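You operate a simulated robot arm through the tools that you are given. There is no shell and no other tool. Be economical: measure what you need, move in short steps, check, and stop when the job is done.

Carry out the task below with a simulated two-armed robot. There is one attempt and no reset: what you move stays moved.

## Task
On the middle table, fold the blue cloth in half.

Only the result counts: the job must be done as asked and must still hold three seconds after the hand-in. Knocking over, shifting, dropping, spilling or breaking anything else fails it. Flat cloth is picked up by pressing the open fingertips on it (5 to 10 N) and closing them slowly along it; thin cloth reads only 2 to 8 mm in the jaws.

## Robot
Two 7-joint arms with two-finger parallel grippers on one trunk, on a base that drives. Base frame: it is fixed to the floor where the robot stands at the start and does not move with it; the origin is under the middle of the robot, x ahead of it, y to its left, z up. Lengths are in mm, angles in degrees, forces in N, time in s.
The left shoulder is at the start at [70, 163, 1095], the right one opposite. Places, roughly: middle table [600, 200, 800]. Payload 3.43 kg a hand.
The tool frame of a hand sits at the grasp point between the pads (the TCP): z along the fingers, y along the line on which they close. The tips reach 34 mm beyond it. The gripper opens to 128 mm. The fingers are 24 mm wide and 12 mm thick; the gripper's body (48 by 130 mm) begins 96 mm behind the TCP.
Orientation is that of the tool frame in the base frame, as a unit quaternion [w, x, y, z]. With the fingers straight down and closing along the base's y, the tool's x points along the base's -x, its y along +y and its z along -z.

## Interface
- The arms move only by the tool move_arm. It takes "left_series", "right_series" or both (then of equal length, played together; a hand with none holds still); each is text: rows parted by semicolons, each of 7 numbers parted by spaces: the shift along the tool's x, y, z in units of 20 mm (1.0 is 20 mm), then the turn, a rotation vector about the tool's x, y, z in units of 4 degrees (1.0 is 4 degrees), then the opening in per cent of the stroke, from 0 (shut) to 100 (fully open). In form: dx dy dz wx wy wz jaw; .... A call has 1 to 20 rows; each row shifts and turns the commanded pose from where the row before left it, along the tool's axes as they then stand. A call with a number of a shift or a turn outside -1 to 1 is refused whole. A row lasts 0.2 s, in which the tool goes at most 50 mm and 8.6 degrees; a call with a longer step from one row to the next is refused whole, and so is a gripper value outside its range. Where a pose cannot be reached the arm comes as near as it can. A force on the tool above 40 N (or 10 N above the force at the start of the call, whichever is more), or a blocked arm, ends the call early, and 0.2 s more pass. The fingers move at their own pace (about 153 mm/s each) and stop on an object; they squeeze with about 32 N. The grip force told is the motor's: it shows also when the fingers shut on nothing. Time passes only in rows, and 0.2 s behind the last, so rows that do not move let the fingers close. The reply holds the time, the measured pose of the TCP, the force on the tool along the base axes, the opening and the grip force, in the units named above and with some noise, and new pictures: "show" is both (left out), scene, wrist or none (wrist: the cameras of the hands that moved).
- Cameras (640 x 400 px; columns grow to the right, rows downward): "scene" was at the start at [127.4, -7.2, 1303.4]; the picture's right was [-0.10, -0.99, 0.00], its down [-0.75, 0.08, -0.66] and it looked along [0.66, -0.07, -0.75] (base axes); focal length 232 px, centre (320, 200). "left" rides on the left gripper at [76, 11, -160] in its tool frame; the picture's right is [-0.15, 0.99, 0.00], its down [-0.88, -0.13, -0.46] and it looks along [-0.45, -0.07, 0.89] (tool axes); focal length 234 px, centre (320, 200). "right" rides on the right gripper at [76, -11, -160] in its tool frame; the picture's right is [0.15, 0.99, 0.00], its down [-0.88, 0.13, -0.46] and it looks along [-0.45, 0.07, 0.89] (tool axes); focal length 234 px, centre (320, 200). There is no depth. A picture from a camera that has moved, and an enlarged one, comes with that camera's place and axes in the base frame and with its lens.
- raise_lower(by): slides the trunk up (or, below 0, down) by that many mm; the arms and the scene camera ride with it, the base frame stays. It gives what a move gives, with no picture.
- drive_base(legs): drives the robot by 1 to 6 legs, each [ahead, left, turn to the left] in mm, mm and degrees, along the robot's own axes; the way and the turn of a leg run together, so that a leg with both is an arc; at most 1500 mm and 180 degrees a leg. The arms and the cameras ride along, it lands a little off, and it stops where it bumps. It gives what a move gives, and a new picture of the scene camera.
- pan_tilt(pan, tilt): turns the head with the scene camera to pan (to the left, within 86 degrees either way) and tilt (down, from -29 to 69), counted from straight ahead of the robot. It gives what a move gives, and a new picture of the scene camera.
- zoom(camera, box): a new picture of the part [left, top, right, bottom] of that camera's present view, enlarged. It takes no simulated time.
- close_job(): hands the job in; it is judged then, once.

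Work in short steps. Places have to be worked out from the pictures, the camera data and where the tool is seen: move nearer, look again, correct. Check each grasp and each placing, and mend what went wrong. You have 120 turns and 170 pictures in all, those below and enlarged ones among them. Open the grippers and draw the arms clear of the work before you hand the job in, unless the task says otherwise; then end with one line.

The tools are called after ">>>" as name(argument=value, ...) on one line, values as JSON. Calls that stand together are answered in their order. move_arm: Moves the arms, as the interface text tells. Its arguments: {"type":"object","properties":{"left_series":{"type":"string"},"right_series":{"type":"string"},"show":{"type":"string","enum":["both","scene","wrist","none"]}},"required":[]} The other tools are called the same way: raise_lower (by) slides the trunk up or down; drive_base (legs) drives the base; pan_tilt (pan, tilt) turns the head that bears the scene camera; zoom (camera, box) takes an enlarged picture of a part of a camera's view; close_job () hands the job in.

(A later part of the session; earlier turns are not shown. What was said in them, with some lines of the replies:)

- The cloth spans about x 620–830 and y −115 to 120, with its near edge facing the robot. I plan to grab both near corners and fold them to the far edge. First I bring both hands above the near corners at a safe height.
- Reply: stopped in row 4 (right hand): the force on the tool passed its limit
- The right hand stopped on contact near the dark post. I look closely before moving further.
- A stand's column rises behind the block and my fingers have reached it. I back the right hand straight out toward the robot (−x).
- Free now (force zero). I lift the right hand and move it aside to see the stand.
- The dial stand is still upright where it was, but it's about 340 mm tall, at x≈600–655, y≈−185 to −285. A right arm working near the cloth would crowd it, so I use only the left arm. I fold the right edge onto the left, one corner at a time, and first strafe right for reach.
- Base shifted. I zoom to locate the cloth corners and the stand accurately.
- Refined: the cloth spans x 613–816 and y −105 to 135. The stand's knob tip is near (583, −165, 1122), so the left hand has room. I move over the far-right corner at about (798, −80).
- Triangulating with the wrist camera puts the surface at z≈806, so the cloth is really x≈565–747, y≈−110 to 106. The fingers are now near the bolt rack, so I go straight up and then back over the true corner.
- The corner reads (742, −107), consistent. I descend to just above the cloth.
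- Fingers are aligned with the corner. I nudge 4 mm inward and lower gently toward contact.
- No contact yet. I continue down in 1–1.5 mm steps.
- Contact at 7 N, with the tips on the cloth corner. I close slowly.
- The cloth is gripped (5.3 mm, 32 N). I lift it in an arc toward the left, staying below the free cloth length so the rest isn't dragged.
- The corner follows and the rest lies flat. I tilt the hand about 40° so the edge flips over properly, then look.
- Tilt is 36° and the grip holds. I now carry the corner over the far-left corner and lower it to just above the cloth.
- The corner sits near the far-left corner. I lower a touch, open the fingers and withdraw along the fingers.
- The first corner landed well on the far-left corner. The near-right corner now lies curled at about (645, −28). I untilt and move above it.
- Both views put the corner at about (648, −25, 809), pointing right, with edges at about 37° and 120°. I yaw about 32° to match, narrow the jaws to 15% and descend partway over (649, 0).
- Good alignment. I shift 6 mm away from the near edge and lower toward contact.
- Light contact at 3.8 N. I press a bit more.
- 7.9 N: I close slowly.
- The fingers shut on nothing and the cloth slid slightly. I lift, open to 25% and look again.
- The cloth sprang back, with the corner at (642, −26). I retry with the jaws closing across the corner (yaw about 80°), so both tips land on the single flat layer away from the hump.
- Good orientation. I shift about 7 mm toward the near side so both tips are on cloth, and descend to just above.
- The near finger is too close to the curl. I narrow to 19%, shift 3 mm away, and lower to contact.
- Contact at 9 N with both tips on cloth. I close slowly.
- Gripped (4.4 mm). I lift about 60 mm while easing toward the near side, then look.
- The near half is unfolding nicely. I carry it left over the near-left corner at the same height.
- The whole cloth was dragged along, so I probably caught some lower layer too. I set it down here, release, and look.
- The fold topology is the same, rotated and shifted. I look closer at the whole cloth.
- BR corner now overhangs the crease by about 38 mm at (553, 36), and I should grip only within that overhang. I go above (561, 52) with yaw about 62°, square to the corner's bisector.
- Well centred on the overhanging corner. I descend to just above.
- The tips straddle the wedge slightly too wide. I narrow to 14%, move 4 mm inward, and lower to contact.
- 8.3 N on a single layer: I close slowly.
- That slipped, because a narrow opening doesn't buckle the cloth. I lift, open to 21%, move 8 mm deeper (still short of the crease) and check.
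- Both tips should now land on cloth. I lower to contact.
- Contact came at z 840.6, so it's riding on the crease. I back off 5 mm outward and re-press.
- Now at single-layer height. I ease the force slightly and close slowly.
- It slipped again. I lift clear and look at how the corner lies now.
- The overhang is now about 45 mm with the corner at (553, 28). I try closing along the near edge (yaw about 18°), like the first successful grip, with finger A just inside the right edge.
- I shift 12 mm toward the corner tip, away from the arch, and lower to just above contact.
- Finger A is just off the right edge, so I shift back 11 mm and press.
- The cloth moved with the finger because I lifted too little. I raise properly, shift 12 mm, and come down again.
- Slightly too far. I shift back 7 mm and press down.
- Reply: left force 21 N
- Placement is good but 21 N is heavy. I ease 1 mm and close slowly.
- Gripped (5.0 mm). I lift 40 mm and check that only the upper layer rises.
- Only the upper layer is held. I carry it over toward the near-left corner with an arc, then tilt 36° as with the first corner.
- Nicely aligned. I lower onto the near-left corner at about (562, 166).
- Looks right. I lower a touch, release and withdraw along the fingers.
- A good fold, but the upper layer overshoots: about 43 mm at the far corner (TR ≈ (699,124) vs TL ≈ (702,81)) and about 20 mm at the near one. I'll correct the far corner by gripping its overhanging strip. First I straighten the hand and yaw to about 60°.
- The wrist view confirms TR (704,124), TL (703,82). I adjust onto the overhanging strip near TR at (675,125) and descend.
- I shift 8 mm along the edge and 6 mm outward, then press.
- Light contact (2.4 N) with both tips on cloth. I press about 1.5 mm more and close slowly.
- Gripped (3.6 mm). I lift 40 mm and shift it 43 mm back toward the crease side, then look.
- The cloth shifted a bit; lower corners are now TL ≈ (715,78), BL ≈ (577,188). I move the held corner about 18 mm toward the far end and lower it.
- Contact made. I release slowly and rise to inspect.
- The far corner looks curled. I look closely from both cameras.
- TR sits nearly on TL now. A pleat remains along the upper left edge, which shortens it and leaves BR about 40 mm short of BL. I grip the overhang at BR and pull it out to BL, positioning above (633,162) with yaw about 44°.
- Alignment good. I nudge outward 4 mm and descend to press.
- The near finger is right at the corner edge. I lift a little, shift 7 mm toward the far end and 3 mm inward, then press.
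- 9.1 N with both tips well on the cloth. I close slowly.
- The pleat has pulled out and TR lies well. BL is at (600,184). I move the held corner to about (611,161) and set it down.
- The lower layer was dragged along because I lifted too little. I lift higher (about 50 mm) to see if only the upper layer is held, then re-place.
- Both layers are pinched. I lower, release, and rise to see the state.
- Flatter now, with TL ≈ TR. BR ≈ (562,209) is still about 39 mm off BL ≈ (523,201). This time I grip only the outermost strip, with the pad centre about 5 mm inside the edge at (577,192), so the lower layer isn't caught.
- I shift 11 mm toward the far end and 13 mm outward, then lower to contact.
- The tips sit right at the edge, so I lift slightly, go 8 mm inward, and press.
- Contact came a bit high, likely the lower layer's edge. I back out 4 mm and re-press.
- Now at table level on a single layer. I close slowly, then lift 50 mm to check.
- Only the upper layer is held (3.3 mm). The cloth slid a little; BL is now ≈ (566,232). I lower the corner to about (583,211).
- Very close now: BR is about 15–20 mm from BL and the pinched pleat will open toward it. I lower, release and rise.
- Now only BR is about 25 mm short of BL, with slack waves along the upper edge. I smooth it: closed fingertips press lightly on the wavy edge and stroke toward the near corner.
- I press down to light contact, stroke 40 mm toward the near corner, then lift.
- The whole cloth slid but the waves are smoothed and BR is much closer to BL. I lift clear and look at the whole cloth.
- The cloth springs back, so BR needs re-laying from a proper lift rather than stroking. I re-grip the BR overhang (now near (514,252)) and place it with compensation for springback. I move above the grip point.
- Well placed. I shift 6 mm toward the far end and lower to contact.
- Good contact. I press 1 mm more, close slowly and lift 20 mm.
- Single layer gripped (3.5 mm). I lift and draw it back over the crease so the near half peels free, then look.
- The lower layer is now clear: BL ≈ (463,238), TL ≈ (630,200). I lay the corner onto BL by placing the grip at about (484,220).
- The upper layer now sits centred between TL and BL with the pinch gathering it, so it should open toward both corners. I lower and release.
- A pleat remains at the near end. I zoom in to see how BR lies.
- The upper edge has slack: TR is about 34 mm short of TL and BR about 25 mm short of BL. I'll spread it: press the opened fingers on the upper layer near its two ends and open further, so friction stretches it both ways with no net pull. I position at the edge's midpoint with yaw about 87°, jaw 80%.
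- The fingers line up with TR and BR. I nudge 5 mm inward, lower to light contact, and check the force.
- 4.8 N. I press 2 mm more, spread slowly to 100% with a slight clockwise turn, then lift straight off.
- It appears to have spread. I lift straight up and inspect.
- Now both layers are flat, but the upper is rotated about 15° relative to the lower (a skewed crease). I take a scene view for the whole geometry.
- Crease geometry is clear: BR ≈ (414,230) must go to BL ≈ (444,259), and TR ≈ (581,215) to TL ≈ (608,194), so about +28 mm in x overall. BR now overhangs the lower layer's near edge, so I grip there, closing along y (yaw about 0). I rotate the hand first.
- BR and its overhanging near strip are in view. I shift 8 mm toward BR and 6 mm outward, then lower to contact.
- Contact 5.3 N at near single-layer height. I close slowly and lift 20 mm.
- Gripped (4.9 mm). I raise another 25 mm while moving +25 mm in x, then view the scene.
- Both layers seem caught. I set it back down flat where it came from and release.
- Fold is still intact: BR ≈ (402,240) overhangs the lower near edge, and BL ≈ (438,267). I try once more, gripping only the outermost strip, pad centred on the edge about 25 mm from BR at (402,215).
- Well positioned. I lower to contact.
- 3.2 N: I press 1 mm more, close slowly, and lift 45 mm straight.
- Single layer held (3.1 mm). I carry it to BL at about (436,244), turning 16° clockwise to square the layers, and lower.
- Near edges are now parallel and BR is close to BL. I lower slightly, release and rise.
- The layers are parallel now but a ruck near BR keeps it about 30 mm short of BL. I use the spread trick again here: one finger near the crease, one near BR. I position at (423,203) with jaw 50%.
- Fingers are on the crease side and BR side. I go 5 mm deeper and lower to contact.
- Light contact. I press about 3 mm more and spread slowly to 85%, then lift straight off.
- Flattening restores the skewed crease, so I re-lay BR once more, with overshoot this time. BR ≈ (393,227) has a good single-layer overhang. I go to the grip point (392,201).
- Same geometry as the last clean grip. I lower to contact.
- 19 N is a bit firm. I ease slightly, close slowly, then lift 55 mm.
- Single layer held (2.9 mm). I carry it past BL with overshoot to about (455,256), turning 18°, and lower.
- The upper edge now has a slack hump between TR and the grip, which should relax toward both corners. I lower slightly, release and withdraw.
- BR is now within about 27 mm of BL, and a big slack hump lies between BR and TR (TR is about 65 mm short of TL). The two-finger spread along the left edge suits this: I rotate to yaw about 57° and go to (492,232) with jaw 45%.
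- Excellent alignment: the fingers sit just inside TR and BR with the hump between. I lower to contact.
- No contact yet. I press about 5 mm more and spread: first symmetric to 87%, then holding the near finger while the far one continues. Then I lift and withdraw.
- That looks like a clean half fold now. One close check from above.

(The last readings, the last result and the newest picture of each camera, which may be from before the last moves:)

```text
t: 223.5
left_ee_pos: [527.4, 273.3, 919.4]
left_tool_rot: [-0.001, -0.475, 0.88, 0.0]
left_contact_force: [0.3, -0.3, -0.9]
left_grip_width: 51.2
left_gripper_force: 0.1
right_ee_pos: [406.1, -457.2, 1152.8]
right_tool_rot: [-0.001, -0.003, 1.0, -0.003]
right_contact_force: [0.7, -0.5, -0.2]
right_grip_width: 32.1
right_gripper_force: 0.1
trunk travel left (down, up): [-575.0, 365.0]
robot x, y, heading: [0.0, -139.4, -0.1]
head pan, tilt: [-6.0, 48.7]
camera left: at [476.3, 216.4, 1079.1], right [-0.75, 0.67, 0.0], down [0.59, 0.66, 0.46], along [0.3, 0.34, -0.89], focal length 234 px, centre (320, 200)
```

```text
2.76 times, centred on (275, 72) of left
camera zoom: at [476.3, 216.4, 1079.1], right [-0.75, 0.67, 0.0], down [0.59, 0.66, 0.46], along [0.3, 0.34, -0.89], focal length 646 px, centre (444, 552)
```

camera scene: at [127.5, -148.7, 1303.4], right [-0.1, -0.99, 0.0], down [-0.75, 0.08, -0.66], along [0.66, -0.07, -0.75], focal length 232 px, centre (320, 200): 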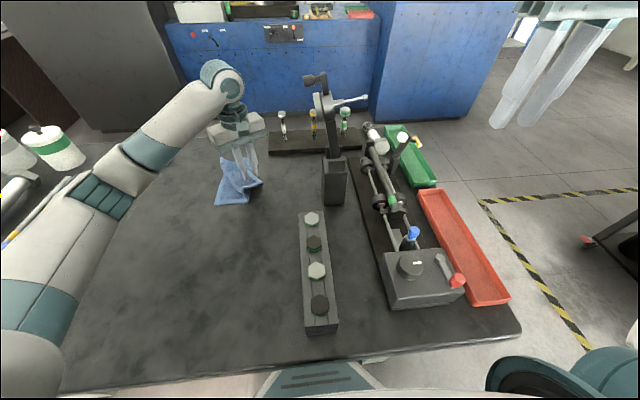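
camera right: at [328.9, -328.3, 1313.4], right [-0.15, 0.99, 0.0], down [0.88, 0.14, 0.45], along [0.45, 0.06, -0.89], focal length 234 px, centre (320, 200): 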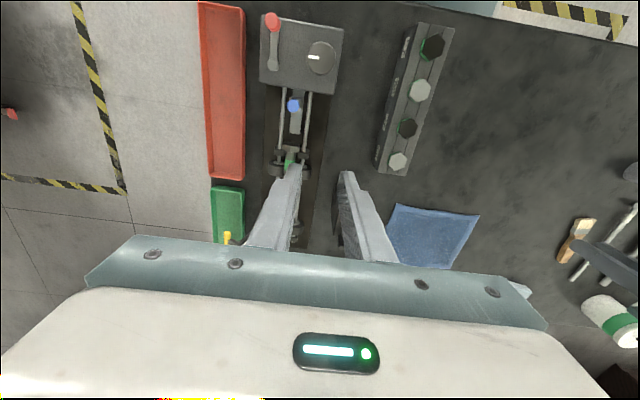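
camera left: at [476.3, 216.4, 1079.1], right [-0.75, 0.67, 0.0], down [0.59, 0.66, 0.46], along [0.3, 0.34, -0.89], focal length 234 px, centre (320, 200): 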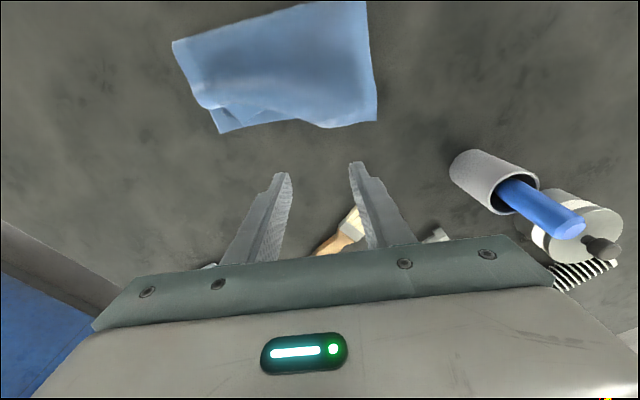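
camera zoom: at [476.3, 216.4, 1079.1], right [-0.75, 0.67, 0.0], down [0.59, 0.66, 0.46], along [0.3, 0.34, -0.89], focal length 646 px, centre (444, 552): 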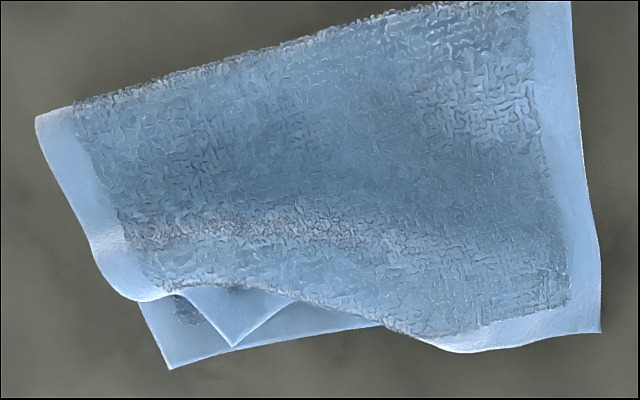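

BR sits on BL, TR lies within about 30 mm of TL, and the outline is a clean half-size rectangle. I stop adjusting here, open the grippers and draw the left arm up and clear.

>>> move_arm(left_series="0 0 -1 0 0 0 60;0 0 -1 0 0 0 80;-0.5 0 -1 0 0 0 80;-1 0 -1 0 0 0 80;-1 0 -1 0 0 0 80;-1 0 -0.5 0 0 0 80;0 0 0 0 0 0 80;0 0 0 0 0 0 80", right_series="0 0 0 0 0 0 60;0 0 0 0 0 0 60;0 0 0 0 0 0 60;0 0 0 0 0 0 60;0 0 0 0 0 0 60;0 0 0 0 0 0 60;0 0 0 0 0 0 60;0 0 0 0 0 0 60", show="scene")

```text
t: 225.3
left_ee_pos: [567.1, 329.4, 1029.6]
left_tool_rot: [-0.001, -0.475, 0.88, 0.001]
left_contact_force: [0.6, 0.0, 0.5]
left_grip_width: 102.5
left_gripper_force: 0.0
right_ee_pos: [405.3, -456.9, 1151.7]
right_tool_rot: [-0.001, -0.003, 1.0, -0.002]
right_contact_force: [0.3, 0.1, -0.6]
right_grip_width: 76.7
right_gripper_force: 0.1
trunk travel left (down, up): [-575.0, 365.0]
robot x, y, heading: [-0.9, -141.8, 0.4]
head pan, tilt: [-6.0, 48.7]
camera scene: at [127.4, -148.6, 1303.4], right [-0.1, -0.99, 0.0], down [-0.75, 0.08, -0.66], along [0.66, -0.07, -0.75], focal length 232 px, centre (320, 200)
```

scene: 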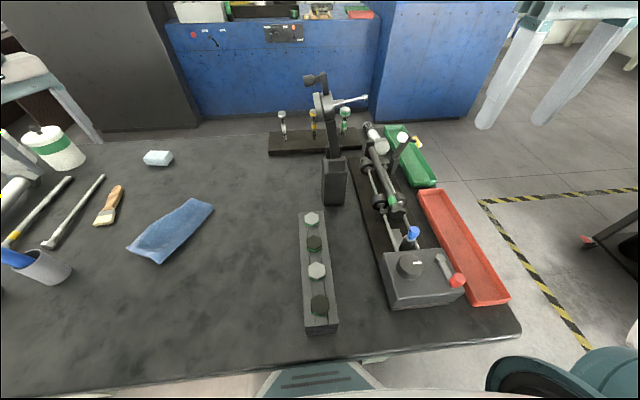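

The cloth is folded in half, everything else looks to be where it started, and both arms are clear with the grippers open. I hand in.

>>> close_job()

```text
The job is handed in.
```

I folded the blue cloth in half on the middle table and handed the job in, but the fold is not perfectly square. One pair of corners lines up closely. At the other pair, the upper corner is about 30 mm short and partly tucked under. The cloth also slid toward the robot and turned a little while I folded it. Early on, the right hand touched the dial stand. It stayed upright, and it and everything else look unmoved in the last picture.
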